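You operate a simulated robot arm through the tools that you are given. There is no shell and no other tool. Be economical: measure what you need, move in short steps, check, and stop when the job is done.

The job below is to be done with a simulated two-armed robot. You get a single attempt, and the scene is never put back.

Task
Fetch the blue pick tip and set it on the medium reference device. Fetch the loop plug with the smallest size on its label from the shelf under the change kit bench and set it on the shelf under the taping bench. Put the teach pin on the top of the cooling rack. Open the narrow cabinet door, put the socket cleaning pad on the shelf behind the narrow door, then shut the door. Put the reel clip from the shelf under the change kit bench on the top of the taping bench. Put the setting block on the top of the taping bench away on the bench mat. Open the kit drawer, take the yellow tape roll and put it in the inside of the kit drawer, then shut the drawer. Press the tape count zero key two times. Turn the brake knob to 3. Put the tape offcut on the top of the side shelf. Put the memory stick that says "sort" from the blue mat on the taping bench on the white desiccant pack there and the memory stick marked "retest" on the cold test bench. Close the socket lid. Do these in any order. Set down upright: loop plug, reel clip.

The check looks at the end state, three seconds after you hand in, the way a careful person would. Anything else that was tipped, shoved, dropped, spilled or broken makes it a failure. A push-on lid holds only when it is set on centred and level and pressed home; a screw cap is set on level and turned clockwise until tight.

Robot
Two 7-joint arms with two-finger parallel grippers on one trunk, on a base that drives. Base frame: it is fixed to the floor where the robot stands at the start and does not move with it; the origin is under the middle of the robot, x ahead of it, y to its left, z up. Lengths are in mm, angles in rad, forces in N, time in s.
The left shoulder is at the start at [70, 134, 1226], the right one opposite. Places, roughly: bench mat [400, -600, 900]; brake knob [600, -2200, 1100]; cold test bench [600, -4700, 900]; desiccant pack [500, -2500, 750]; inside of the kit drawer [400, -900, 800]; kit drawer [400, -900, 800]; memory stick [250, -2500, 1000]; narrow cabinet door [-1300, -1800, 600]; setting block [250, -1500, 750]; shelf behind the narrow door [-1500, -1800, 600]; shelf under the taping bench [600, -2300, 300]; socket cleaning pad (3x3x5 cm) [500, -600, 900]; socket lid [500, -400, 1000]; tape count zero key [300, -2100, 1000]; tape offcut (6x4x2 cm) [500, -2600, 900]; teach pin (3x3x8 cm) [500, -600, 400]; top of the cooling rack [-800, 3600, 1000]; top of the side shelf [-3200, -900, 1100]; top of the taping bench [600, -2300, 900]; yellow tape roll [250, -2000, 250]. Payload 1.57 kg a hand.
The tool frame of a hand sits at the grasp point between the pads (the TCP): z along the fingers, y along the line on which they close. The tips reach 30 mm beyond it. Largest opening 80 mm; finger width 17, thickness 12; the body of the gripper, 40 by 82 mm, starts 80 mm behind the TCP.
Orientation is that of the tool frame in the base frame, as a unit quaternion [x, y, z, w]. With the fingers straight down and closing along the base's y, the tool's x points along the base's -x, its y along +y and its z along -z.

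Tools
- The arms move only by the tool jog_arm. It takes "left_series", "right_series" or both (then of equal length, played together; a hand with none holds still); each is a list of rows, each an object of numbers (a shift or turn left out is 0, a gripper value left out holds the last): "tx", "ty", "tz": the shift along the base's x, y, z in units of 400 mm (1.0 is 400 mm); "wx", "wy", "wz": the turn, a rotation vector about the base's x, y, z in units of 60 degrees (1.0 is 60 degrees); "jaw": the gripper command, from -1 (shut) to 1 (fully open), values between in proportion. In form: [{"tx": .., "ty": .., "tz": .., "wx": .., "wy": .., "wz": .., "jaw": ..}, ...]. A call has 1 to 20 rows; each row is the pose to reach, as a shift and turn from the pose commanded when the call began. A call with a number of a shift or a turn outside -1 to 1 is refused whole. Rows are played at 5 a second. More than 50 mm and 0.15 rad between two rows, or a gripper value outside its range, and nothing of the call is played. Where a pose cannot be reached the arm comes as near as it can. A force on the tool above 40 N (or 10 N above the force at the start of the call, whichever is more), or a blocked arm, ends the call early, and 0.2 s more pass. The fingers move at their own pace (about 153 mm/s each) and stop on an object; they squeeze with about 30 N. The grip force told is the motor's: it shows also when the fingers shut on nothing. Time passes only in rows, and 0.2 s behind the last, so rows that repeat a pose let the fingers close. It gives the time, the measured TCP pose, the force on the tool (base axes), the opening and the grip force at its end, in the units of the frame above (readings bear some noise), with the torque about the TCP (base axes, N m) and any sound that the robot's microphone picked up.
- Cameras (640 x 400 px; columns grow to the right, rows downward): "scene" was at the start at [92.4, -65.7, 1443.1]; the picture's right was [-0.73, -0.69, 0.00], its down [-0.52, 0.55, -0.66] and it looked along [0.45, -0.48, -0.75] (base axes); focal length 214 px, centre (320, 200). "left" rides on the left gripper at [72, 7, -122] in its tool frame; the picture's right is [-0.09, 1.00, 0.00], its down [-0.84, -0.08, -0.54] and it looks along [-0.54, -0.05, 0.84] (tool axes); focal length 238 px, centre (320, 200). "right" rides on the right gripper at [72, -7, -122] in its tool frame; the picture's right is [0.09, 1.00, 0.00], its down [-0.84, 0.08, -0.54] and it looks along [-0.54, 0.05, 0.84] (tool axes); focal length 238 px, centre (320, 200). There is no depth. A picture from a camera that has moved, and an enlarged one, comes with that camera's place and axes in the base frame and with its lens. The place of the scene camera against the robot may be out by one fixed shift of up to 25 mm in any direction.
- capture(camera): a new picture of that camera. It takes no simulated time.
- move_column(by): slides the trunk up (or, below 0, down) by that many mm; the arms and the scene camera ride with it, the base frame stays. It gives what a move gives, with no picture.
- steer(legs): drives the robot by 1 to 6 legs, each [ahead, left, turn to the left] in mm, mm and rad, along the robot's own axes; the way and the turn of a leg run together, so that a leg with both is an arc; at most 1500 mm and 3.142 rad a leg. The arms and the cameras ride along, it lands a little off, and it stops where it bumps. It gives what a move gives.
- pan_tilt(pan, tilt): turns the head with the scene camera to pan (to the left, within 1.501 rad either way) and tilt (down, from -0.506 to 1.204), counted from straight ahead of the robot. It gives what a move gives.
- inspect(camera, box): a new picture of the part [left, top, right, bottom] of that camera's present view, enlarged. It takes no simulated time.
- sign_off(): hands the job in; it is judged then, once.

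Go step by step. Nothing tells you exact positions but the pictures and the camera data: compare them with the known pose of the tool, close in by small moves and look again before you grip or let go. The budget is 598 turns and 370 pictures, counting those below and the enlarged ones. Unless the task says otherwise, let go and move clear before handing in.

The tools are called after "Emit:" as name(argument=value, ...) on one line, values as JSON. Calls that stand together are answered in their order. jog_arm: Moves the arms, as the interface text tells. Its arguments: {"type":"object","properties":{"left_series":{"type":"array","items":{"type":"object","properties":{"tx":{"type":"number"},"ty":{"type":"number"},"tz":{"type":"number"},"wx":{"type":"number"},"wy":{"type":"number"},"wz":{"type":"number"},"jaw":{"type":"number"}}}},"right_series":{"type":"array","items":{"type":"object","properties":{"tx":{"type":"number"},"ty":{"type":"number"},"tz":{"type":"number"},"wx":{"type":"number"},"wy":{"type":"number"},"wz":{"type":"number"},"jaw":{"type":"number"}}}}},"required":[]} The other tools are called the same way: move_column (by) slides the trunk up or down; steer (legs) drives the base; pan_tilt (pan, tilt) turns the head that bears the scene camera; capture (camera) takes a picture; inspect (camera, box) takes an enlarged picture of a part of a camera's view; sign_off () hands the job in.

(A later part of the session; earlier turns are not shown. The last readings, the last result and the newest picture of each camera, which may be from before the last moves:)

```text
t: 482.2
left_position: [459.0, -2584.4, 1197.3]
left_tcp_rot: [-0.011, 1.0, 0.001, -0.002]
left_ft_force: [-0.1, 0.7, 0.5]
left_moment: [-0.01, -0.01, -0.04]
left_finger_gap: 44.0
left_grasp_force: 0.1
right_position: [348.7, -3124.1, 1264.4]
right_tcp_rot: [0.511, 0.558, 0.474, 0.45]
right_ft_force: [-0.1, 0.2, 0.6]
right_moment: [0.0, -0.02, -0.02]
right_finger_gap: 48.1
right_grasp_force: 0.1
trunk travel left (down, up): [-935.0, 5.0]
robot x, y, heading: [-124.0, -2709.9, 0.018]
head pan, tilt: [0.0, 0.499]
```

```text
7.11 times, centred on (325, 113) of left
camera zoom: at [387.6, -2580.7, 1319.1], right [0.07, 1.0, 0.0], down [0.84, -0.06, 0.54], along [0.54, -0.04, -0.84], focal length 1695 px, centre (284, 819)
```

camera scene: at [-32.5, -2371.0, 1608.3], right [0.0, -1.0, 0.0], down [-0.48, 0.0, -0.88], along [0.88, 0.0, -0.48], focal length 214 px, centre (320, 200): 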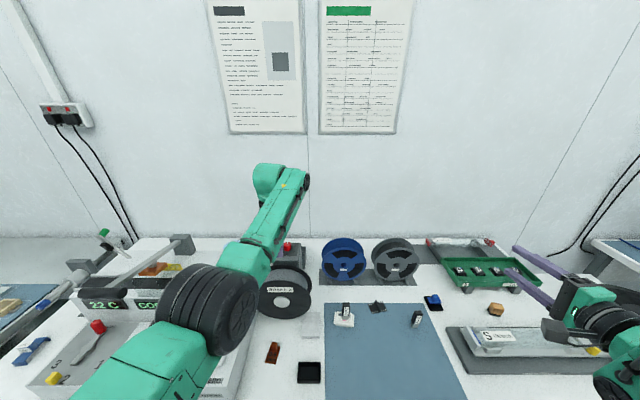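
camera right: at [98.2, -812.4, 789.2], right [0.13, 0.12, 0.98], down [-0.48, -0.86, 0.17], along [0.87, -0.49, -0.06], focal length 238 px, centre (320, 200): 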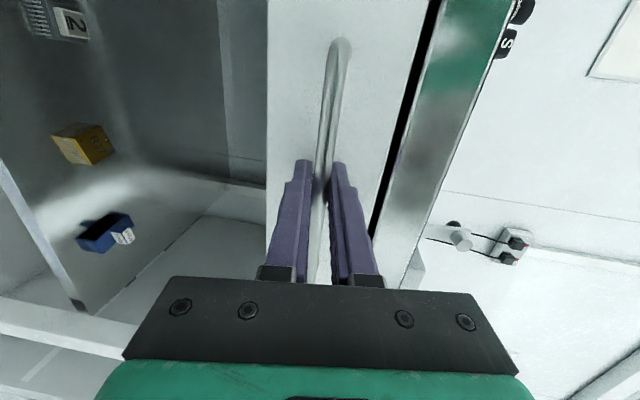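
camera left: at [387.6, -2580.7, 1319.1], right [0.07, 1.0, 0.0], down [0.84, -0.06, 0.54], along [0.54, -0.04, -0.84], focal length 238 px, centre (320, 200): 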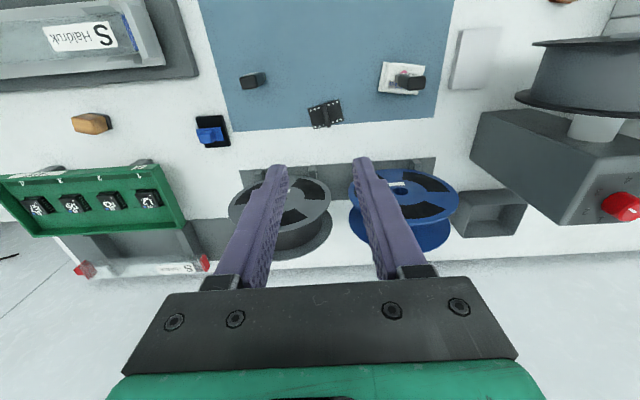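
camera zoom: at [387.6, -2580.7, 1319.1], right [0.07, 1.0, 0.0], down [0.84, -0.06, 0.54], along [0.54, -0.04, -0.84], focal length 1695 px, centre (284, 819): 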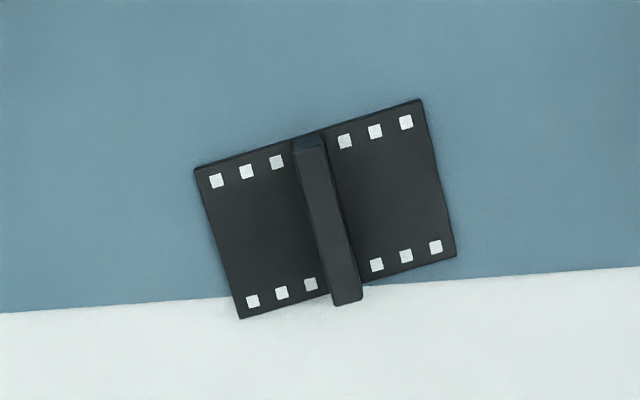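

The offcut is a 60×40 plate with a fin across its middle, yawed about 16°, centred [492,-2577]. I line up, lower the trunk and approach the fin.

Emit:
steer(legs=[[38, 7, -0.015]])

Emit:
move_column(by=-200)

Emit:
jog_arm(left_series=[{"wz": 0.14}, {"wz": 0.28}, {"wz": 0.28}])

Emit:
capture(camera="left")

Emit:
inspect(camera="left", box=[240, 40, 400, 160])

```text
t: 483.1
left_position: [490.2, -2590.0, 1201.0]
left_tcp_rot: [-0.002, 1.0, 0.004, 0.001]
left_ft_force: [-1.2, 0.4, 0.6]
left_moment: [0.0, -0.11, 0.03]
left_finger_gap: 43.7
left_grasp_force: 0.0
right_position: [371.5, -3128.5, 1265.5]
right_tcp_rot: [0.514, 0.551, 0.473, 0.455]
right_ft_force: [0.0, -0.4, 0.1]
right_moment: [0.0, -0.02, 0.08]
right_finger_gap: 47.7
right_grasp_force: 0.0
trunk travel left (down, up): [-935.0, 5.0]
robot x, y, heading: [-86.7, -2704.0, 0.003]
head pan, tilt: [0.0, 0.499]
```

```text
t: 485.3
left_position: [497.7, -2590.5, 996.0]
left_tcp_rot: [-0.002, 1.0, 0.003, -0.002]
left_ft_force: [-0.2, 0.8, 0.6]
left_moment: [0.03, 0.0, -0.02]
left_finger_gap: 43.9
left_grasp_force: 0.1
right_position: [378.7, -3126.4, 1063.6]
right_tcp_rot: [0.516, 0.554, 0.47, 0.453]
right_ft_force: [-0.1, -0.3, 0.7]
right_moment: [-0.02, 0.0, -0.02]
right_finger_gap: 48.2
right_grasp_force: 0.0
trunk travel left (down, up): [-735.0, 205.0]
robot x, y, heading: [-83.8, -2705.2, 0.001]
head pan, tilt: [0.0, 0.499]
```

```text
t: 486.1
left_position: [498.5, -2588.4, 996.4]
left_tcp_rot: [-0.148, 0.989, 0.002, -0.002]
left_ft_force: [0.6, -0.7, -0.1]
left_moment: [0.0, 0.02, 0.03]
left_finger_gap: 43.6
left_grasp_force: 0.0
right_position: [379.9, -3127.8, 1063.1]
right_tcp_rot: [0.516, 0.553, 0.471, 0.453]
right_ft_force: [-0.4, 0.2, -0.3]
right_moment: [-0.01, 0.0, -0.01]
right_finger_gap: 48.2
right_grasp_force: 0.0
trunk travel left (down, up): [-735.0, 205.0]
robot x, y, heading: [-89.0, -2704.4, 0.002]
head pan, tilt: [0.0, 0.499]
```

```text
158 pictures are left
camera left: at [428.4, -2605.2, 1119.8], right [-0.2, 0.98, 0.0], down [0.83, 0.17, 0.54], along [0.53, 0.11, -0.84], focal length 238 px, centre (320, 200)
```

left: 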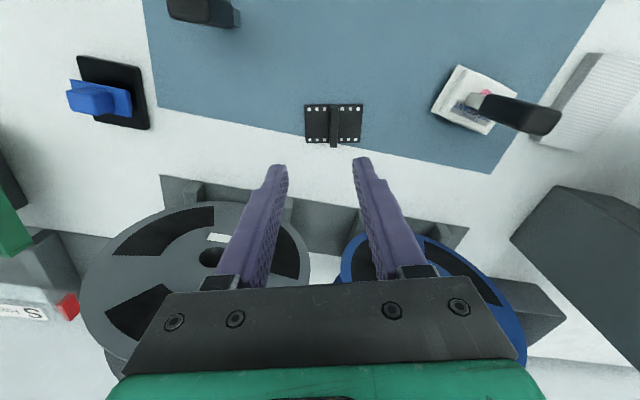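

```text
3.33 times, centred on (320, 100) of left
camera zoom: at [428.4, -2605.2, 1119.8], right [-0.2, 0.98, 0.0], down [0.83, 0.17, 0.54], along [0.53, 0.11, -0.84], focal length 794 px, centre (320, 533)
```

zoom: 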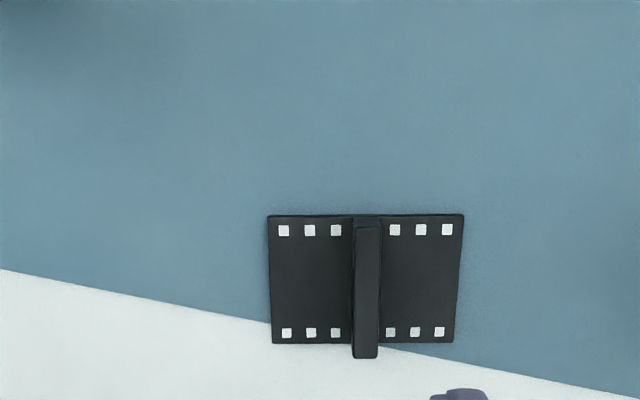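

Yaw matches exactly. Fin centre [491,-2578]. I descend and grip it.

Emit:
jog_arm(left_series=[{"tx": -0.019, "ty": 0.026, "tz": -0.08}, {"tx": -0.019, "ty": 0.026, "tz": -0.17}, {"tx": -0.019, "ty": 0.026, "tz": -0.22}, {"tx": -0.019, "ty": 0.026, "tz": -0.242}, {"tx": -0.019, "ty": 0.026, "tz": -0.242}])

Emit:
inspect(camera="left", box=[220, 80, 420, 220])

```text
t: 487.3
left_position: [490.7, -2578.8, 899.8]
left_tcp_rot: [-0.148, 0.989, 0.003, -0.001]
left_ft_force: [-0.1, 1.0, -0.7]
left_moment: [-0.03, -0.01, 0.02]
left_finger_gap: 43.8
left_grasp_force: 0.0
right_position: [380.3, -3126.6, 1062.8]
right_tcp_rot: [0.516, 0.553, 0.471, 0.453]
right_ft_force: [0.7, 0.3, -0.1]
right_moment: [0.0, 0.05, -0.02]
right_finger_gap: 48.1
right_grasp_force: 0.0
trunk travel left (down, up): [-735.0, 205.0]
robot x, y, heading: [-89.2, -2703.0, 0.004]
head pan, tilt: [0.0, 0.499]
```

```text
2.86 times, centred on (320, 150) of left
camera zoom: at [420.1, -2595.7, 1022.7], right [-0.2, 0.98, 0.0], down [0.83, 0.17, 0.54], along [0.53, 0.11, -0.84], focal length 681 px, centre (320, 343)
```

zoom: 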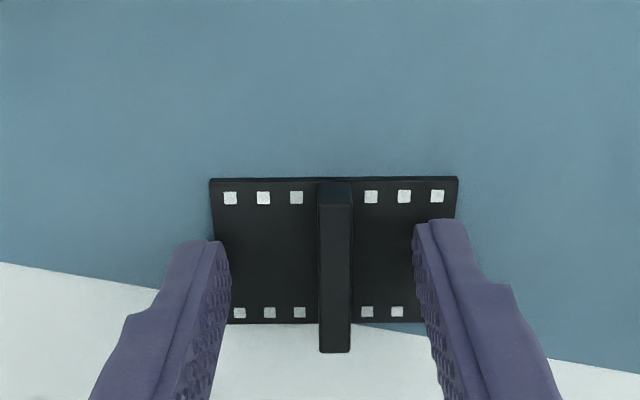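

Emit:
jog_arm(left_series=[{"jaw": -1}, {"jaw": -1}, {"jaw": -1}, {"tz": 0.05}, {"tz": 0.15}, {"tz": 0.25}])

Emit:
capture(camera="left")

```text
t: 488.7
left_position: [490.3, -2579.1, 1000.7]
left_tcp_rot: [-0.148, 0.989, 0.002, -0.002]
left_ft_force: [0.7, 0.7, -0.5]
left_moment: [-0.01, -0.02, -0.02]
left_finger_gap: 6.2
left_grasp_force: 26.3
right_position: [379.1, -3126.2, 1063.5]
right_tcp_rot: [0.516, 0.554, 0.47, 0.454]
right_ft_force: [-0.3, -0.3, -0.9]
right_moment: [-0.02, -0.01, -0.03]
right_finger_gap: 48.0
right_grasp_force: 0.0
trunk travel left (down, up): [-735.0, 205.0]
robot x, y, heading: [-87.2, -2704.6, 0.003]
head pan, tilt: [0.0, 0.499]
```

```text
155 pictures are left
camera left: at [420.0, -2594.5, 1123.6], right [-0.2, 0.98, 0.0], down [0.83, 0.17, 0.54], along [0.53, 0.11, -0.84], focal length 238 px, centre (320, 200)
```

left: 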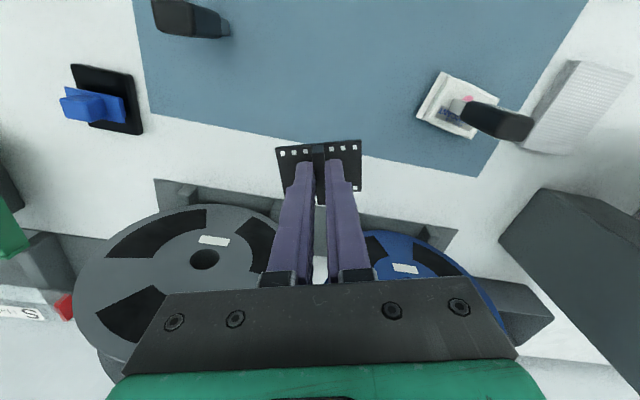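

The offcut is held. I back off and drive toward the room's other side to find the side shelf.

Emit:
steer(legs=[[-600, 0, 0], [0, 0, 1.571], [1450, 0, 0], [1050, 0, 0]])

Emit:
pan_tilt(pan=1.2, tilt=0.25)

Emit:
capture(camera="scene")

```text
t: 507.6
left_position: [-888.1, 341.9, 1000.6]
left_tcp_rot: [0.814, -0.581, -0.001, 0.003]
left_ft_force: [-0.8, -0.1, -0.6]
left_moment: [0.0, 0.0, 0.0]
left_finger_gap: 6.4
left_grasp_force: 26.0
right_position: [-334.6, 251.2, 1064.4]
right_tcp_rot: [-0.04, 0.756, 0.653, -0.024]
right_ft_force: [0.0, -0.6, 1.1]
right_moment: [0.04, -0.02, 0.01]
right_finger_gap: 47.9
right_grasp_force: 0.0
trunk travel left (down, up): [-735.0, 205.0]
robot x, y, heading: [-733.8, -227.6, 1.611]
head pan, tilt: [0.0, 0.499]
```

```text
t: 509.0
left_position: [-888.8, 342.9, 999.8]
left_tcp_rot: [0.815, -0.58, 0.0, 0.002]
left_ft_force: [0.1, 0.4, 0.3]
left_moment: [-0.01, 0.01, 0.0]
left_finger_gap: 6.4
left_grasp_force: 26.5
right_position: [-337.2, 251.5, 1063.5]
right_tcp_rot: [-0.04, 0.756, 0.653, -0.025]
right_ft_force: [0.8, 0.0, -1.1]
right_moment: [0.0, 0.01, 0.02]
right_finger_gap: 48.1
right_grasp_force: 0.0
trunk travel left (down, up): [-735.0, 205.0]
robot x, y, heading: [-741.3, -229.7, 1.612]
head pan, tilt: [1.201, 0.25]
```

```text
154 pictures are left
camera scene: at [-842.1, -158.1, 1431.4], right [0.33, 0.95, 0.0], down [0.23, -0.08, -0.97], along [-0.92, 0.32, -0.25], focal length 214 px, centre (320, 200)
```

scene: 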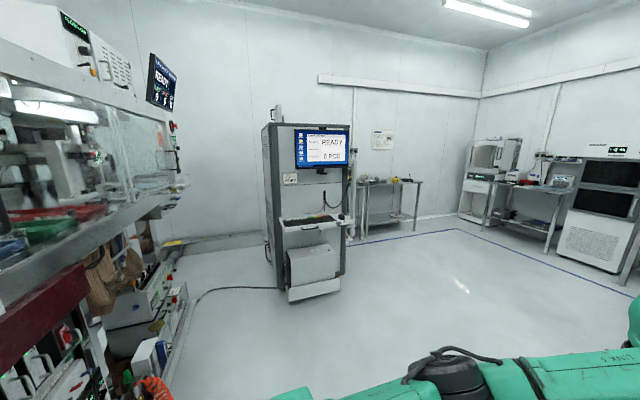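

The side shelf must be beyond the handler. I turn to face that way and advance to look.

Emit:
steer(legs=[[150, 0, 0], [0, 0, 1.53], [400, 0, 0]])

Emit:
pan_tilt(pan=0.35, tilt=0.3)

Emit:
capture(camera="scene")

```text
t: 516.2
left_position: [-1733.0, -167.8, 1000.9]
left_tcp_rot: [0.992, 0.128, 0.002, 0.003]
left_ft_force: [-1.2, 0.1, 0.3]
left_moment: [-0.01, -0.01, 0.01]
left_finger_gap: 6.1
left_grasp_force: 26.5
right_position: [-1600.3, 375.4, 1062.9]
right_tcp_rot: [0.543, -0.527, -0.462, 0.462]
right_ft_force: [-0.5, 0.1, 0.0]
right_moment: [-0.04, -0.03, 0.0]
right_finger_gap: 48.1
right_grasp_force: 0.1
trunk travel left (down, up): [-735.0, 205.0]
robot x, y, heading: [-1152.9, -65.7, 3.097]
head pan, tilt: [1.201, 0.25]
```

```text
t: 517.3
left_position: [-1734.4, -167.4, 999.5]
left_tcp_rot: [0.992, 0.128, 0.003, 0.003]
left_ft_force: [0.1, -0.2, 0.4]
left_moment: [0.01, -0.01, 0.0]
left_finger_gap: 6.2
left_grasp_force: 25.6
right_position: [-1601.3, 374.8, 1062.7]
right_tcp_rot: [0.543, -0.527, -0.463, 0.462]
right_ft_force: [-0.2, 0.6, 0.4]
right_moment: [-0.03, 0.0, 0.01]
right_finger_gap: 48.1
right_grasp_force: 0.0
trunk travel left (down, up): [-735.0, 205.0]
robot x, y, heading: [-1150.7, -66.1, 3.101]
head pan, tilt: [0.351, 0.3]
```

```text
153 pictures are left
camera scene: at [-1303.3, -101.0, 1426.7], right [-0.31, 0.95, 0.0], down [0.28, 0.09, -0.96], along [-0.91, -0.29, -0.3], focal length 214 px, centre (320, 200)
```

scene: 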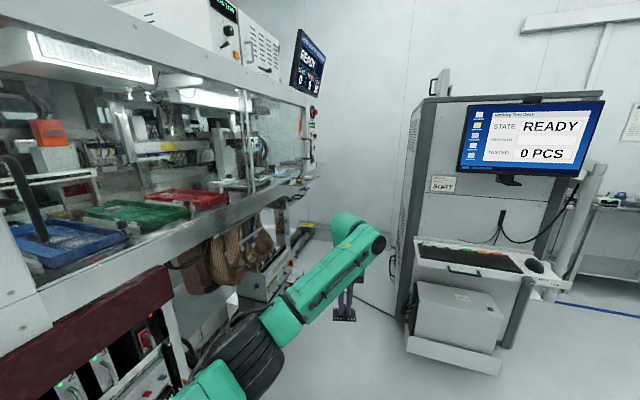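

The spot falls at the handler's far end, around (300,180) in this picture. I zoom in.

Emit:
inspect(camera="scene", box=[220, 80, 420, 260])

```text
2.22 times, centred on (320, 170) of scene
camera zoom: at [-1303.3, -101.0, 1426.7], right [-0.31, 0.95, 0.0], down [0.28, 0.09, -0.96], along [-0.91, -0.29, -0.3], focal length 477 px, centre (320, 267)
```

zoom: 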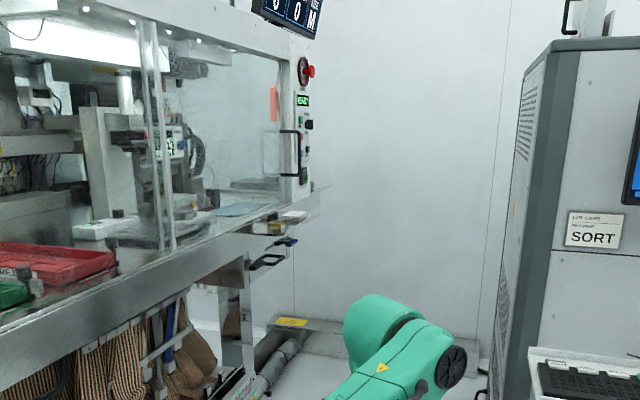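

I advance 650 mm along the gap and look again.

Emit:
steer(legs=[[650, 0, 0.04]])

Emit:
pan_tilt(pan=0.5, tilt=0.35)

Emit:
capture(camera="scene")

```text
t: 521.0
left_position: [-2384.6, -181.0, 1000.2]
left_tcp_rot: [0.989, 0.148, 0.002, 0.002]
left_ft_force: [-0.9, -0.5, -0.7]
left_moment: [-0.02, -0.01, 0.0]
left_finger_gap: 6.4
left_grasp_force: 26.2
right_position: [-2275.6, 367.7, 1063.7]
right_tcp_rot: [0.554, -0.516, -0.453, 0.47]
right_ft_force: [-0.2, -0.3, 0.1]
right_moment: [-0.01, 0.02, -0.01]
right_finger_gap: 48.0
right_grasp_force: 0.1
trunk travel left (down, up): [-735.0, 205.0]
robot x, y, heading: [-1808.8, -54.5, -3.14]
head pan, tilt: [0.351, 0.3]
```

```text
t: 521.7
left_position: [-2385.4, -179.8, 999.7]
left_tcp_rot: [0.989, 0.148, 0.002, 0.002]
left_ft_force: [-0.2, 0.1, -0.5]
left_moment: [0.01, 0.01, -0.02]
left_finger_gap: 6.4
left_grasp_force: 26.3
right_position: [-2275.9, 366.7, 1064.5]
right_tcp_rot: [0.554, -0.516, -0.452, 0.471]
right_ft_force: [-0.8, 0.2, -0.2]
right_moment: [-0.02, -0.01, -0.01]
right_finger_gap: 48.0
right_grasp_force: 0.1
trunk travel left (down, up): [-735.0, 205.0]
robot x, y, heading: [-1805.3, -53.6, -3.137]
head pan, tilt: [0.499, 0.351]
```

```text
151 pictures are left
camera scene: at [-1951.9, -107.1, 1421.9], right [-0.48, 0.88, 0.0], down [0.3, 0.17, -0.94], along [-0.82, -0.45, -0.34], focal length 214 px, centre (320, 200)
```

scene: 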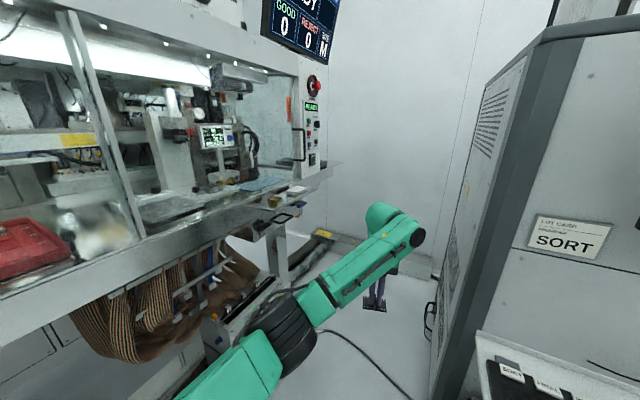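

I zoom in on the handler's far end to identify the shelf's surface.

Emit:
inspect(camera="scene", box=[200, 120, 360, 260])

```text
2.86 times, centred on (280, 190) of scene
camera zoom: at [-1951.9, -107.1, 1421.9], right [-0.48, 0.88, 0.0], down [0.3, 0.17, -0.94], along [-0.82, -0.45, -0.34], focal length 613 px, centre (434, 229)
```

zoom: 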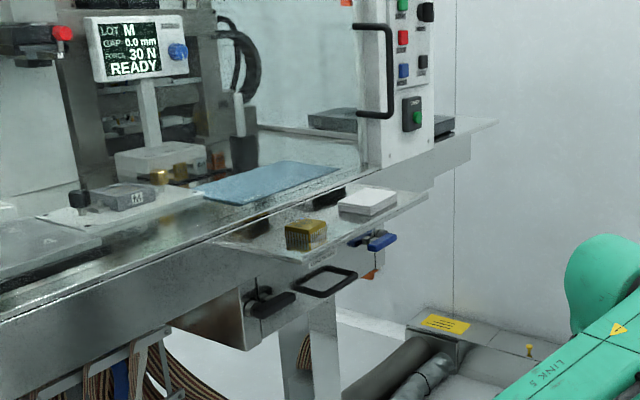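

The side shelf seems to be the plate at the handler's far end, beyond the control post. I raise the trunk, tuck nearer and look from higher.

Emit:
move_column(by=200)

Emit:
steer(legs=[[0, 150, 0], [200, 0, 0]])

Emit:
capture(camera="scene")

Emit:
inspect(camera="scene", box=[240, 150, 440, 300])

```text
t: 523.8
left_position: [-2385.4, -179.6, 1200.0]
left_tcp_rot: [0.989, 0.148, 0.002, 0.002]
left_ft_force: [-1.0, 0.0, -0.6]
left_moment: [0.04, -0.02, 0.0]
left_finger_gap: 6.4
left_grasp_force: 26.5
right_position: [-2275.8, 367.4, 1263.6]
right_tcp_rot: [0.554, -0.516, -0.453, 0.471]
right_ft_force: [-0.8, -0.7, -1.0]
right_moment: [-0.01, -0.04, -0.01]
right_finger_gap: 48.1
right_grasp_force: 0.1
trunk travel left (down, up): [-935.0, 5.0]
robot x, y, heading: [-1807.0, -50.7, -3.135]
head pan, tilt: [0.499, 0.351]
```

```text
t: 526.5
left_position: [-2577.9, -329.9, 1201.9]
left_tcp_rot: [0.989, 0.15, 0.001, 0.003]
left_ft_force: [0.4, -0.2, -0.1]
left_moment: [0.01, -0.01, 0.0]
left_finger_gap: 6.3
left_grasp_force: 26.4
right_position: [-2462.8, 216.2, 1256.0]
right_tcp_rot: [0.557, -0.523, -0.444, 0.468]
right_ft_force: [6.5, -3.1, -7.8]
right_moment: [0.01, -0.11, 0.07]
right_finger_gap: 40.7
right_grasp_force: 0.1
trunk travel left (down, up): [-935.0, 5.0]
robot x, y, heading: [-2006.4, -198.1, -3.134]
head pan, tilt: [0.499, 0.351]
stopped in leg 2: the force on the tool passed its limit (the readings are from after the stop); the commanded pose is now the measured one
```

```text
149 pictures are left
camera scene: at [-2143.4, -256.5, 1622.2], right [-0.48, 0.88, 0.0], down [0.3, 0.17, -0.94], along [-0.82, -0.45, -0.34], focal length 214 px, centre (320, 200)
```

scene: 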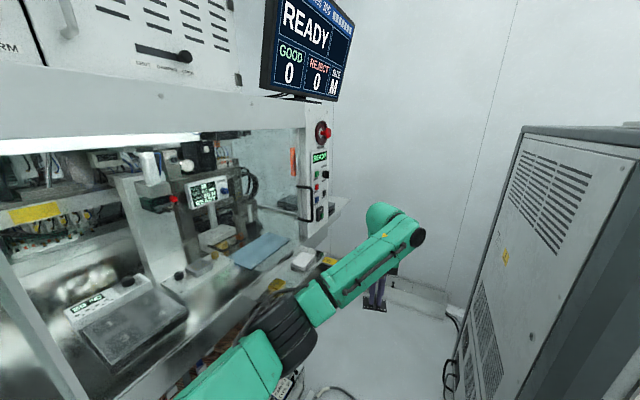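

```text
2.67 times, centred on (340, 225) of scene
camera zoom: at [-2143.4, -256.5, 1622.2], right [-0.48, 0.88, 0.0], down [0.3, 0.17, -0.94], along [-0.82, -0.45, -0.34], focal length 572 px, centre (267, 133)
```

zoom: 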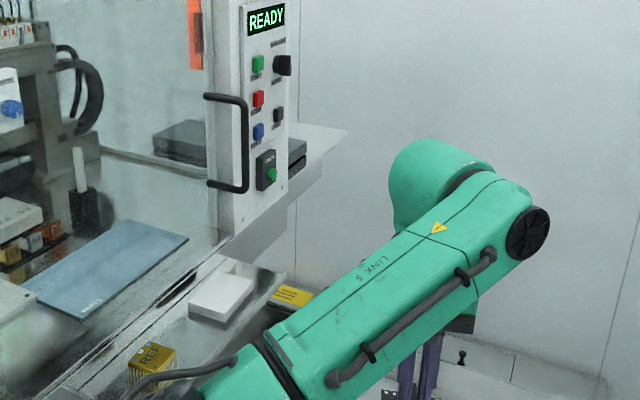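

The right gripper brushed the tester's front. I back off at once and check it.

Emit:
steer(legs=[[-120, 0, 0]])

Emit:
pan_tilt(pan=-0.45, tilt=0.35)

Emit:
capture(camera="scene")

```text
t: 527.7
left_position: [-2463.7, -331.3, 1197.2]
left_tcp_rot: [0.989, 0.15, 0.003, 0.003]
left_ft_force: [-0.7, 0.0, -0.8]
left_moment: [-0.01, -0.01, 0.0]
left_finger_gap: 6.3
left_grasp_force: 26.3
right_position: [-2351.5, 217.3, 1256.2]
right_tcp_rot: [0.557, -0.523, -0.444, 0.467]
right_ft_force: [-0.2, -0.5, -0.7]
right_moment: [0.01, -0.01, 0.0]
right_finger_gap: 47.7
right_grasp_force: 0.0
trunk travel left (down, up): [-935.0, 5.0]
robot x, y, heading: [-1881.5, -202.1, -3.134]
head pan, tilt: [0.499, 0.351]
```

```text
t: 528.9
left_position: [-2460.3, -331.1, 1200.1]
left_tcp_rot: [0.989, 0.15, 0.003, 0.002]
left_ft_force: [-0.6, 0.0, -0.4]
left_moment: [0.04, -0.02, 0.01]
left_finger_gap: 6.3
left_grasp_force: 26.0
right_position: [-2347.9, 218.0, 1256.9]
right_tcp_rot: [0.557, -0.522, -0.445, 0.469]
right_ft_force: [0.8, 0.4, 0.4]
right_moment: [-0.02, 0.0, 0.0]
right_finger_gap: 48.0
right_grasp_force: 0.1
trunk travel left (down, up): [-935.0, 5.0]
robot x, y, heading: [-1883.6, -201.3, -3.133]
head pan, tilt: [-0.45, 0.351]
```

```text
147 pictures are left
camera scene: at [-2030.6, -171.0, 1621.8], right [0.43, 0.9, 0.0], down [0.31, -0.15, -0.94], along [-0.85, 0.4, -0.34], focal length 214 px, centre (320, 200)
```

scene: 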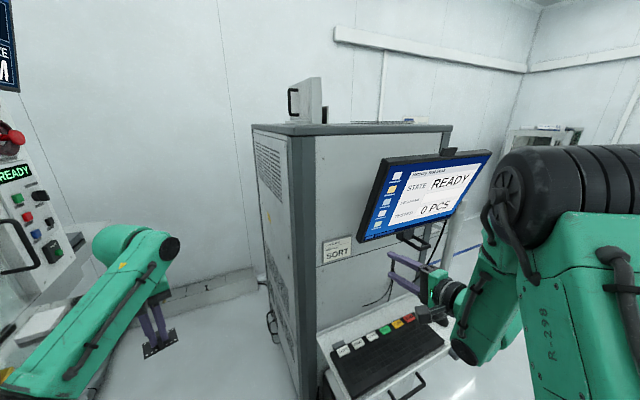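

The gap between handler and tester is too narrow for the robot. I'll go round the handler's other side and approach the shelf's end from there; first I drive back and look.

Emit:
steer(legs=[[-1150, 0, 0], [0, 1200, 0], [0, 1200, 0]])

Emit:
pan_tilt(pan=0.0, tilt=0.3)

Emit:
capture(camera="scene")

```text
t: 537.0
left_position: [-1302.4, -638.4, 1200.5]
left_tcp_rot: [0.991, 0.135, 0.001, -0.005]
left_ft_force: [0.0, 16.4, 0.1]
left_moment: [-1.95, 0.04, -0.16]
left_finger_gap: 6.1
left_grasp_force: 26.2
right_position: [-1188.4, -102.5, 1257.3]
right_tcp_rot: [0.557, -0.522, -0.446, 0.468]
right_ft_force: [0.4, -0.6, 0.4]
right_moment: [-0.03, -0.03, -0.06]
right_finger_gap: 48.0
right_grasp_force: 0.1
trunk travel left (down, up): [-935.0, 5.0]
robot x, y, heading: [-724.8, -522.2, -3.14]
head pan, tilt: [-0.45, 0.351]
stopped in leg 2: the force on the tool passed its limit (the readings are from after the stop); the commanded pose is now the measured one
```

```text
t: 537.9
left_position: [-1303.5, -638.2, 1199.6]
left_tcp_rot: [0.99, 0.139, 0.002, -0.001]
left_ft_force: [-0.2, 5.6, 0.0]
left_moment: [-0.73, -0.02, -0.08]
left_finger_gap: 6.4
left_grasp_force: 25.8
right_position: [-1189.5, -99.9, 1256.0]
right_tcp_rot: [0.555, -0.523, -0.446, 0.468]
right_ft_force: [0.1, 0.3, 0.5]
right_moment: [0.0, -0.01, 0.04]
right_finger_gap: 48.3
right_grasp_force: 0.0
trunk travel left (down, up): [-935.0, 5.0]
robot x, y, heading: [-724.0, -521.5, -3.136]
head pan, tilt: [0.0, 0.3]
```

```text
146 pictures are left
camera scene: at [-881.5, -527.6, 1626.6], right [0.0, 1.0, 0.0], down [0.3, 0.0, -0.96], along [-0.96, 0.0, -0.3], focal length 214 px, centre (320, 200)
```

scene: 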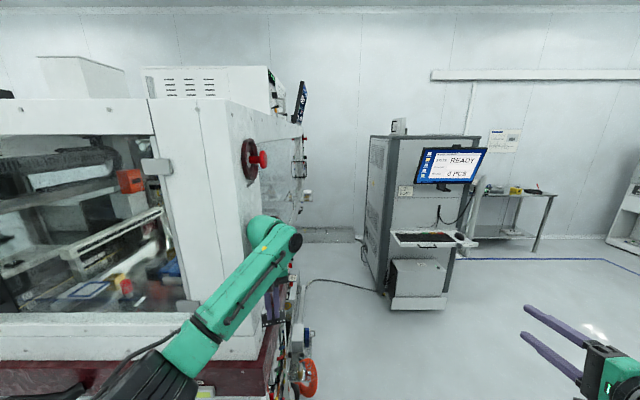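

I cut the corner and brushed the handler's side; I back off and take a wider path around its front.

Emit:
steer(legs=[[0, -150, 0], [-330, 0, 0]])

Emit:
capture(camera="left")

Emit:
capture(camera="scene")

```text
t: 541.1
left_position: [-974.3, -487.4, 1199.0]
left_tcp_rot: [0.991, 0.137, 0.003, -0.002]
left_ft_force: [-1.1, 0.9, -0.4]
left_moment: [-0.02, -0.01, -0.03]
left_finger_gap: 6.2
left_grasp_force: 25.7
right_position: [-859.9, 52.2, 1256.1]
right_tcp_rot: [0.556, -0.523, -0.447, 0.467]
right_ft_force: [-0.4, -0.9, 0.5]
right_moment: [0.04, 0.02, 0.0]
right_finger_gap: 48.0
right_grasp_force: 0.0
trunk travel left (down, up): [-935.0, 5.0]
robot x, y, heading: [-394.9, -367.6, 3.142]
head pan, tilt: [0.0, 0.3]
```

```text
145 pictures are left
camera left: at [-904.3, -475.9, 1322.2], right [0.18, -0.98, 0.0], down [-0.83, -0.16, 0.54], along [-0.53, -0.1, -0.84], focal length 238 px, centre (320, 200)
```

left: 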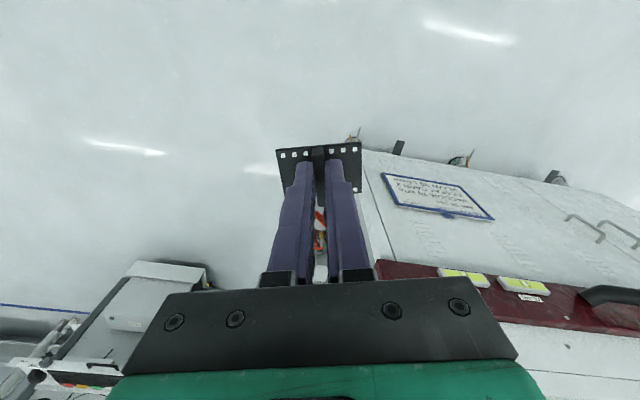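

```text
144 pictures are left
camera scene: at [-554.4, -378.3, 1626.3], right [0.0, 1.0, 0.0], down [0.3, 0.0, -0.95], along [-0.95, 0.0, -0.3], focal length 214 px, centre (320, 200)
```

scene: 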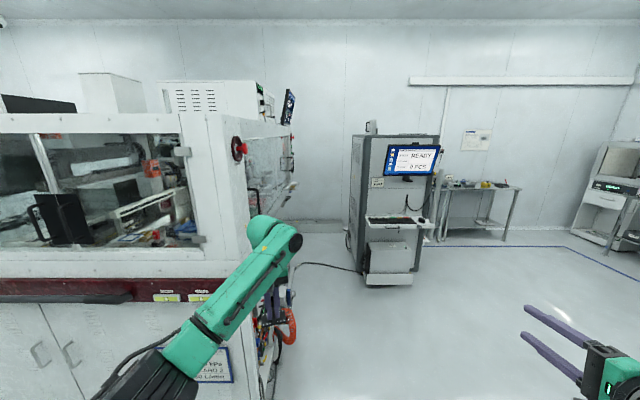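

Offcut still held. Now I drive along to y≈-2650, clear of the handler, and look.

Emit:
steer(legs=[[0, 1150, 0], [0, 1130, 0]])

Emit:
pan_tilt(pan=-0.2, tilt=0.3)

Emit:
capture(camera="scene")

```text
t: 552.1
left_position: [-941.0, -2737.3, 1200.7]
left_tcp_rot: [0.989, 0.147, 0.001, -0.002]
left_ft_force: [-1.0, 0.0, 0.0]
left_moment: [0.0, 0.03, 0.01]
left_finger_gap: 6.3
left_grasp_force: 25.4
right_position: [-835.4, -2196.2, 1257.6]
right_tcp_rot: [0.56, -0.516, -0.443, 0.472]
right_ft_force: [0.5, 0.3, -0.4]
right_moment: [-0.06, 0.01, 0.0]
right_finger_gap: 48.2
right_grasp_force: 0.1
trunk travel left (down, up): [-935.0, 5.0]
robot x, y, heading: [-366.1, -2606.8, -3.122]
head pan, tilt: [0.0, 0.3]
```

```text
t: 552.8
left_position: [-940.1, -2737.6, 1200.8]
left_tcp_rot: [0.989, 0.146, 0.001, -0.002]
left_ft_force: [0.5, -0.3, 0.5]
left_moment: [-0.01, 0.01, 0.01]
left_finger_gap: 6.2
left_grasp_force: 25.9
right_position: [-835.6, -2196.8, 1257.4]
right_tcp_rot: [0.56, -0.517, -0.444, 0.472]
right_ft_force: [-0.5, 0.5, 0.3]
right_moment: [0.01, 0.01, 0.0]
right_finger_gap: 48.0
right_grasp_force: 0.2
trunk travel left (down, up): [-935.0, 5.0]
robot x, y, heading: [-369.9, -2611.0, -3.123]
head pan, tilt: [-0.201, 0.3]
```

```text
143 pictures are left
camera scene: at [-520.6, -2602.2, 1626.7], right [0.18, 0.98, 0.0], down [0.29, -0.05, -0.96], along [-0.94, 0.17, -0.3], focal length 214 px, centre (320, 200)
```

scene: 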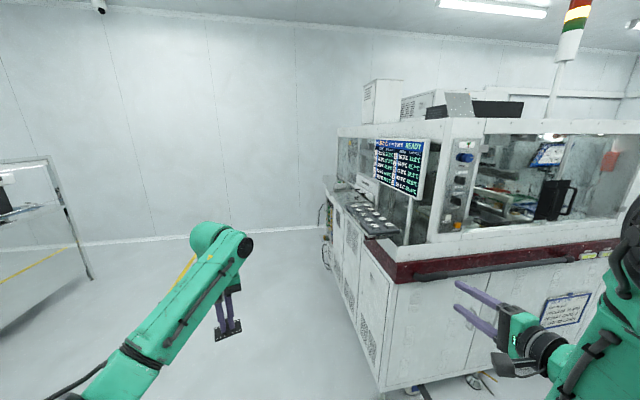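

Open floor on this side. I drive along the handler to its far end.

Emit:
steer(legs=[[0, 60, -0.02], [1450, 0, 0], [1000, 0, 0]])

Emit:
pan_tilt(pan=-0.7, tilt=0.3)

Emit:
capture(camera="scene")

```text
t: 565.5
left_position: [-3418.3, -2820.5, 1200.0]
left_tcp_rot: [0.989, 0.151, 0.001, -0.002]
left_ft_force: [-0.1, -0.1, 0.4]
left_moment: [-0.01, 0.01, -0.01]
left_finger_gap: 6.2
left_grasp_force: 26.3
right_position: [-3319.1, -2280.6, 1257.0]
right_tcp_rot: [0.562, -0.515, -0.441, 0.473]
right_ft_force: [0.0, 0.1, 0.4]
right_moment: [-0.01, 0.01, 0.01]
right_finger_gap: 47.8
right_grasp_force: 0.1
trunk travel left (down, up): [-935.0, 5.0]
robot x, y, heading: [-2847.2, -2688.8, -3.114]
head pan, tilt: [-0.201, 0.3]
```

```text
t: 566.5
left_position: [-3421.3, -2821.2, 1201.3]
left_tcp_rot: [0.989, 0.151, 0.003, -0.002]
left_ft_force: [0.5, 0.0, 0.0]
left_moment: [-0.01, 0.02, 0.0]
left_finger_gap: 6.3
left_grasp_force: 26.0
right_position: [-3319.3, -2276.5, 1257.3]
right_tcp_rot: [0.562, -0.516, -0.441, 0.473]
right_ft_force: [-0.3, 0.5, 0.6]
right_moment: [0.02, 0.02, -0.01]
right_finger_gap: 48.1
right_grasp_force: 0.0
trunk travel left (down, up): [-935.0, 5.0]
robot x, y, heading: [-2846.0, -2686.1, -3.118]
head pan, tilt: [-0.7, 0.3]
```

```text
142 pictures are left
camera scene: at [-2982.0, -2639.4, 1626.6], right [0.62, 0.78, 0.0], down [0.23, -0.18, -0.96], along [-0.75, 0.6, -0.3], focal length 214 px, centre (320, 200)
```

scene: 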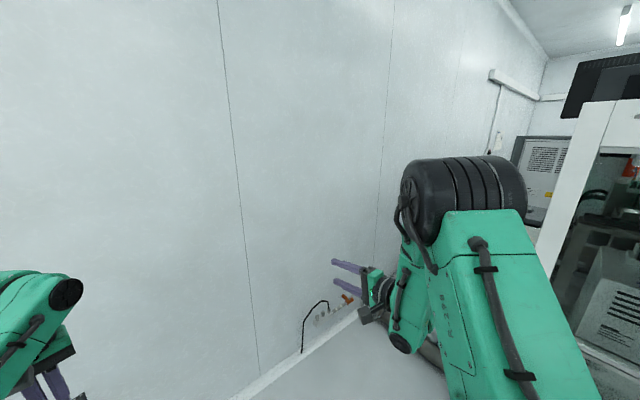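

I shift away from the handler, turn to face +y, and sidestep left to see its end.

Emit:
steer(legs=[[0, 280, 0], [0, 0, -1.595], [0, 480, 0]])

Emit:
pan_tilt(pan=-0.2, tilt=0.3)

Emit:
capture(camera="scene")

```text
t: 574.9
left_position: [-3415.8, -2363.1, 1200.5]
left_tcp_rot: [0.783, -0.622, 0.002, 0.001]
left_ft_force: [0.2, 1.0, -0.4]
left_moment: [0.0, 0.02, 0.0]
left_finger_gap: 6.2
left_grasp_force: 26.5
right_position: [-2882.7, -2504.2, 1257.0]
right_tcp_rot: [-0.005, 0.762, 0.647, 0.001]
right_ft_force: [-0.3, 0.8, -0.4]
right_moment: [0.02, 0.02, 0.0]
right_finger_gap: 48.1
right_grasp_force: 0.0
trunk travel left (down, up): [-935.0, 5.0]
robot x, y, heading: [-3326.2, -2943.2, 1.519]
head pan, tilt: [-0.7, 0.3]
```

```text
t: 575.8
left_position: [-3416.7, -2363.7, 1200.3]
left_tcp_rot: [0.783, -0.622, 0.003, -0.001]
left_ft_force: [-0.6, 0.2, 0.0]
left_moment: [-0.01, 0.02, 0.01]
left_finger_gap: 6.4
left_grasp_force: 26.1
right_position: [-2886.5, -2504.5, 1258.4]
right_tcp_rot: [-0.005, 0.762, 0.648, 0.001]
right_ft_force: [0.2, 0.3, 0.2]
right_moment: [0.01, -0.01, -0.01]
right_finger_gap: 48.1
right_grasp_force: 0.1
trunk travel left (down, up): [-935.0, 5.0]
robot x, y, heading: [-3327.1, -2941.5, 1.521]
head pan, tilt: [-0.201, 0.3]
```

```text
141 pictures are left
camera scene: at [-3314.0, -2814.0, 1626.7], right [0.97, -0.25, 0.0], down [-0.07, -0.29, -0.96], along [0.24, 0.93, -0.3], focal length 214 px, centre (320, 200)
```

scene: 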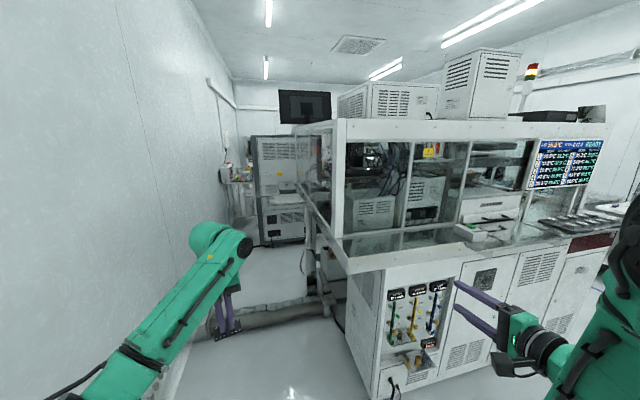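

The shelf juts out from the handler's end near its far side. To pass I need the left hand to work more to my right; I test moving it 200 mm inward here.

Emit:
jog_arm(left_series=[{"tx": 0.1}, {"tx": 0.2}, {"tx": 0.3}, {"tx": 0.4}, {"tx": 0.5}, {"tx": 0.5}])

Emit:
capture(camera="scene")

```text
t: 577.2
left_position: [-3253.4, -2388.3, 1197.9]
left_tcp_rot: [0.783, -0.622, 0.002, -0.002]
left_ft_force: [-0.3, 0.2, 0.7]
left_moment: [0.01, 0.02, -0.01]
left_finger_gap: 6.1
left_grasp_force: 26.2
left hand out of reach, approached as far as the arm can: row 3, 4, 5, 6
right_position: [-2883.8, -2503.0, 1257.2]
right_tcp_rot: [-0.006, 0.763, 0.647, 0.001]
right_ft_force: [0.9, 0.4, -0.1]
right_moment: [0.0, 0.02, 0.0]
right_finger_gap: 48.1
right_grasp_force: 0.1
trunk travel left (down, up): [-935.0, 5.0]
robot x, y, heading: [-3323.9, -2944.9, 1.521]
head pan, tilt: [-0.201, 0.3]
```

```text
140 pictures are left
camera scene: at [-3312.9, -2813.9, 1626.6], right [0.97, -0.25, 0.0], down [-0.07, -0.29, -0.96], along [0.24, 0.93, -0.3], focal length 214 px, centre (320, 200)
```

scene: 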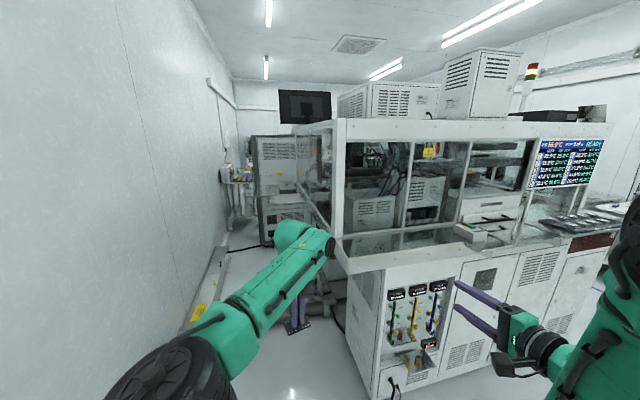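

I zoom in on the handler's end from here to see the shelf itself.

Emit:
inspect(camera="scene", box=[205, 110, 355, 250])

```text
2.86 times, centred on (280, 180) of scene
camera zoom: at [-3312.9, -2813.9, 1626.6], right [0.97, -0.25, 0.0], down [-0.07, -0.29, -0.96], along [0.24, 0.93, -0.3], focal length 613 px, centre (434, 257)
```

zoom: 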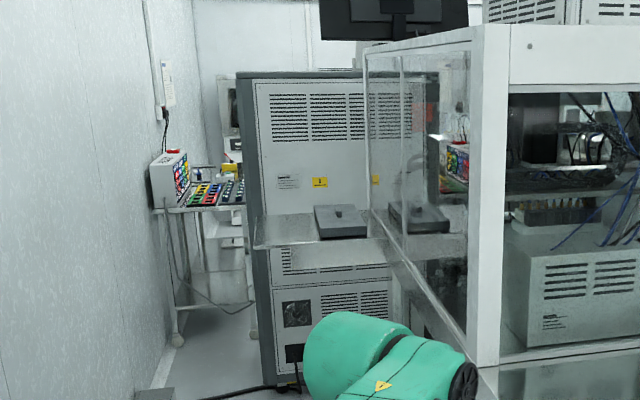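

Now it's clear: a plate at x≈-3400…-3020, y≈-1085…-710, z≈1141, with a grey box on its right part; its left part is free. My right hand must come inward to pass the handler's end; I test that.

Emit:
jog_arm(right_series=[{"tx": -0.1}, {"tx": -0.2}, {"tx": -0.3}, {"tx": -0.4}, {"tx": -0.4}])

Emit:
capture(camera="scene")

```text
t: 578.4
left_position: [-3254.6, -2387.7, 1197.9]
left_tcp_rot: [0.783, -0.621, 0.003, -0.002]
left_ft_force: [-0.2, 0.0, 0.5]
left_moment: [0.0, -0.02, 0.02]
left_finger_gap: 6.4
left_grasp_force: 26.4
right_position: [-2975.8, -2494.2, 1277.7]
right_tcp_rot: [-0.007, 0.763, 0.646, 0.001]
right_ft_force: [-0.2, -0.7, 0.6]
right_moment: [-0.01, 0.02, -0.04]
right_finger_gap: 48.0
right_grasp_force: 0.1
right hand out of reach, approached as far as the arm can: row 3, 4, 5
trunk travel left (down, up): [-935.0, 5.0]
robot x, y, heading: [-3328.8, -2945.7, 1.519]
head pan, tilt: [-0.201, 0.3]
```

```text
138 pictures are left
camera scene: at [-3315.7, -2812.1, 1626.5], right [0.97, -0.25, 0.0], down [-0.07, -0.29, -0.95], along [0.24, 0.93, -0.3], focal length 214 px, centre (320, 200)
```

scene: 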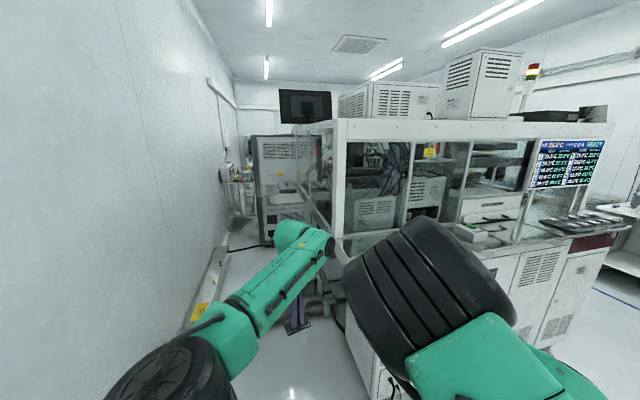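

Both arms are narrow enough for a lane at base x≈-3430. I line up and drive in part way.

Emit:
steer(legs=[[0, 100, 0.05], [850, 0, 0]])

Emit:
capture(camera="scene")

Emit:
capture(camera="left")

```text
t: 583.6
left_position: [-3389.8, -1545.9, 1198.7]
left_tcp_rot: [0.801, -0.599, 0.002, -0.001]
left_ft_force: [-0.5, -0.5, -0.3]
left_moment: [0.02, 0.04, 0.0]
left_finger_gap: 5.9
left_grasp_force: 26.3
right_position: [-3105.1, -1637.6, 1278.8]
right_tcp_rot: [-0.028, 0.762, 0.646, -0.02]
right_ft_force: [-0.2, -0.2, 0.1]
right_moment: [-0.01, -0.02, -0.03]
right_finger_gap: 47.9
right_grasp_force: 0.0
trunk travel left (down, up): [-935.0, 5.0]
robot x, y, heading: [-3430.0, -2105.5, 1.583]
head pan, tilt: [-0.201, 0.3]
```

```text
137 pictures are left
camera scene: at [-3425.0, -1973.5, 1626.8], right [0.98, -0.19, 0.0], down [-0.06, -0.29, -0.96], along [0.18, 0.94, -0.29], focal length 214 px, centre (320, 200)
```

scene: 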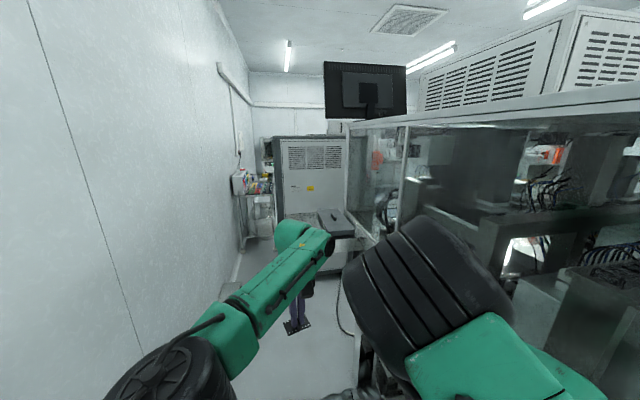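

```text
136 pictures are left
camera left: at [-3375.2, -1618.7, 1321.9], right [-0.98, -0.19, -0.01], down [-0.17, 0.82, 0.54], along [-0.1, 0.53, -0.84], focal length 238 px, centre (320, 200)
```

left: 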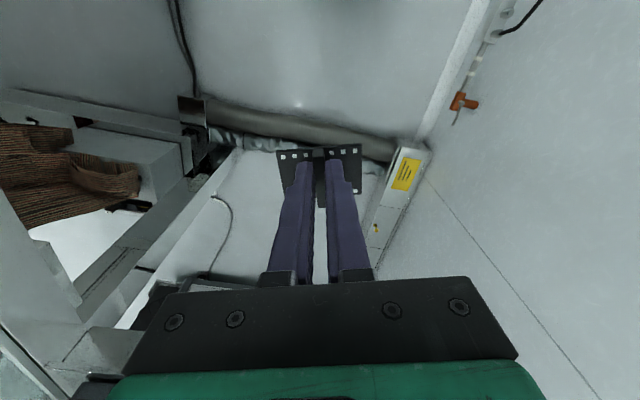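

A pipe crosses the floor near y≈-1300, so I approach carefully: 400 mm more, then look.

Emit:
steer(legs=[[400, 0, -0.012]])

Emit:
capture(camera="scene")

Emit:
capture(camera="left")

```text
t: 586.1
left_position: [-3392.0, -1144.7, 1199.7]
left_tcp_rot: [0.8, -0.599, 0.002, -0.002]
left_ft_force: [-0.2, 0.5, 0.7]
left_moment: [0.01, -0.03, 0.0]
left_finger_gap: 6.2
left_grasp_force: 25.8
right_position: [-3107.8, -1235.2, 1278.1]
right_tcp_rot: [-0.028, 0.761, 0.648, -0.019]
right_ft_force: [0.1, -0.6, 0.4]
right_moment: [-0.01, 0.02, 0.04]
right_finger_gap: 48.0
right_grasp_force: 0.0
trunk travel left (down, up): [-935.0, 5.0]
robot x, y, heading: [-3437.0, -1699.0, 1.579]
head pan, tilt: [-0.201, 0.3]
```

```text
135 pictures are left
camera scene: at [-3428.4, -1571.5, 1627.0], right [0.98, -0.19, 0.0], down [-0.06, -0.29, -0.96], along [0.18, 0.94, -0.29], focal length 214 px, centre (320, 200)
```

scene: 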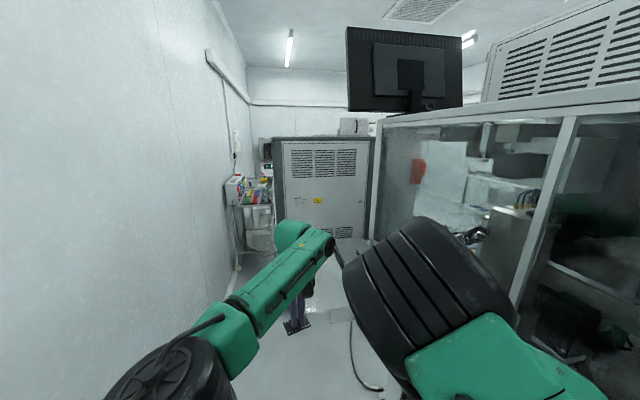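

```text
134 pictures are left
camera left: at [-3378.2, -1216.5, 1322.5], right [-0.98, -0.19, -0.01], down [-0.16, 0.82, 0.54], along [-0.1, 0.53, -0.84], focal length 238 px, centre (320, 200)
```

left: 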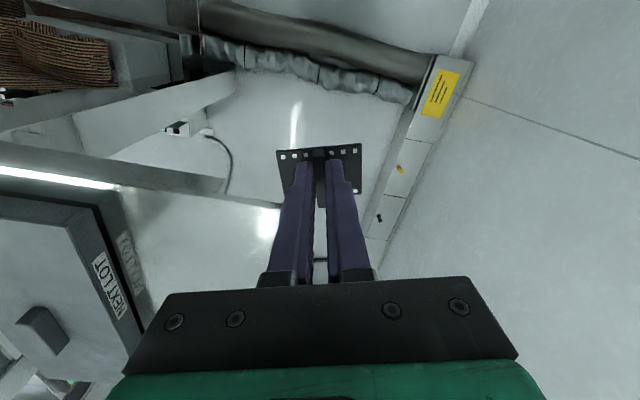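

Wrist camera shows the shelf: front edge y≈-1091, left edge x≈-3367, box from x≈-3215. I need the hand about 75–100 mm further right; I first see how much the arm alone gives.

Emit:
jog_arm(left_series=[{"tx": 0.08, "ty": -0.03}, {"tx": 0.16, "ty": -0.06}, {"tx": 0.2, "ty": -0.1}, {"tx": 0.2, "ty": -0.1}])

Emit:
capture(camera="left")

```text
t: 587.1
left_position: [-3329.5, -1176.6, 1196.3]
left_tcp_rot: [0.801, -0.598, 0.002, -0.002]
left_ft_force: [-0.5, 0.4, -0.3]
left_moment: [0.0, 0.03, 0.01]
left_finger_gap: 6.4
left_grasp_force: 26.1
left hand out of reach, approached as far as the arm can: row 1, 2, 3, 4
right_position: [-3107.9, -1233.8, 1276.9]
right_tcp_rot: [-0.027, 0.763, 0.646, -0.019]
right_ft_force: [0.1, 0.8, -0.5]
right_moment: [0.01, -0.05, 0.01]
right_finger_gap: 48.2
right_grasp_force: 0.0
trunk travel left (down, up): [-935.0, 5.0]
robot x, y, heading: [-3433.6, -1702.5, 1.583]
head pan, tilt: [-0.201, 0.3]
```

```text
133 pictures are left
camera left: at [-3315.8, -1249.8, 1318.9], right [-0.98, -0.19, -0.01], down [-0.17, 0.82, 0.54], along [-0.1, 0.53, -0.84], focal length 238 px, centre (320, 200)
```

left: 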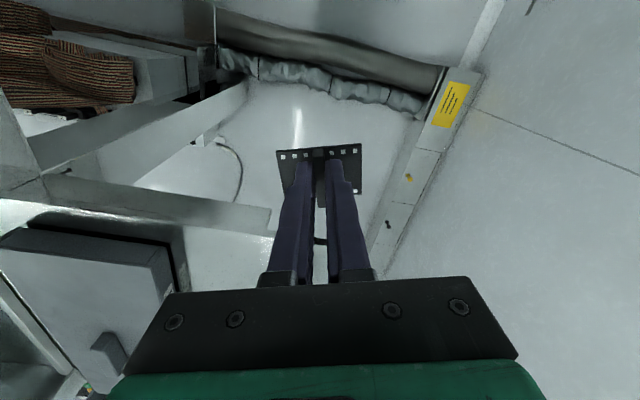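

I zoom in on this view to make out the plate's real edges.

Emit:
inspect(camera="left", box=[60, 150, 320, 300])

```text
2.46 times, centred on (190, 225) of left
camera zoom: at [-3315.8, -1249.8, 1318.9], right [-0.98, -0.19, -0.01], down [-0.17, 0.82, 0.54], along [-0.1, 0.53, -0.84], focal length 587 px, centre (640, 138)
```

zoom: 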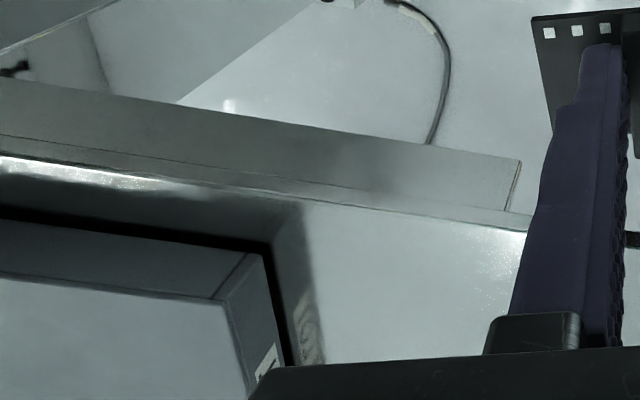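

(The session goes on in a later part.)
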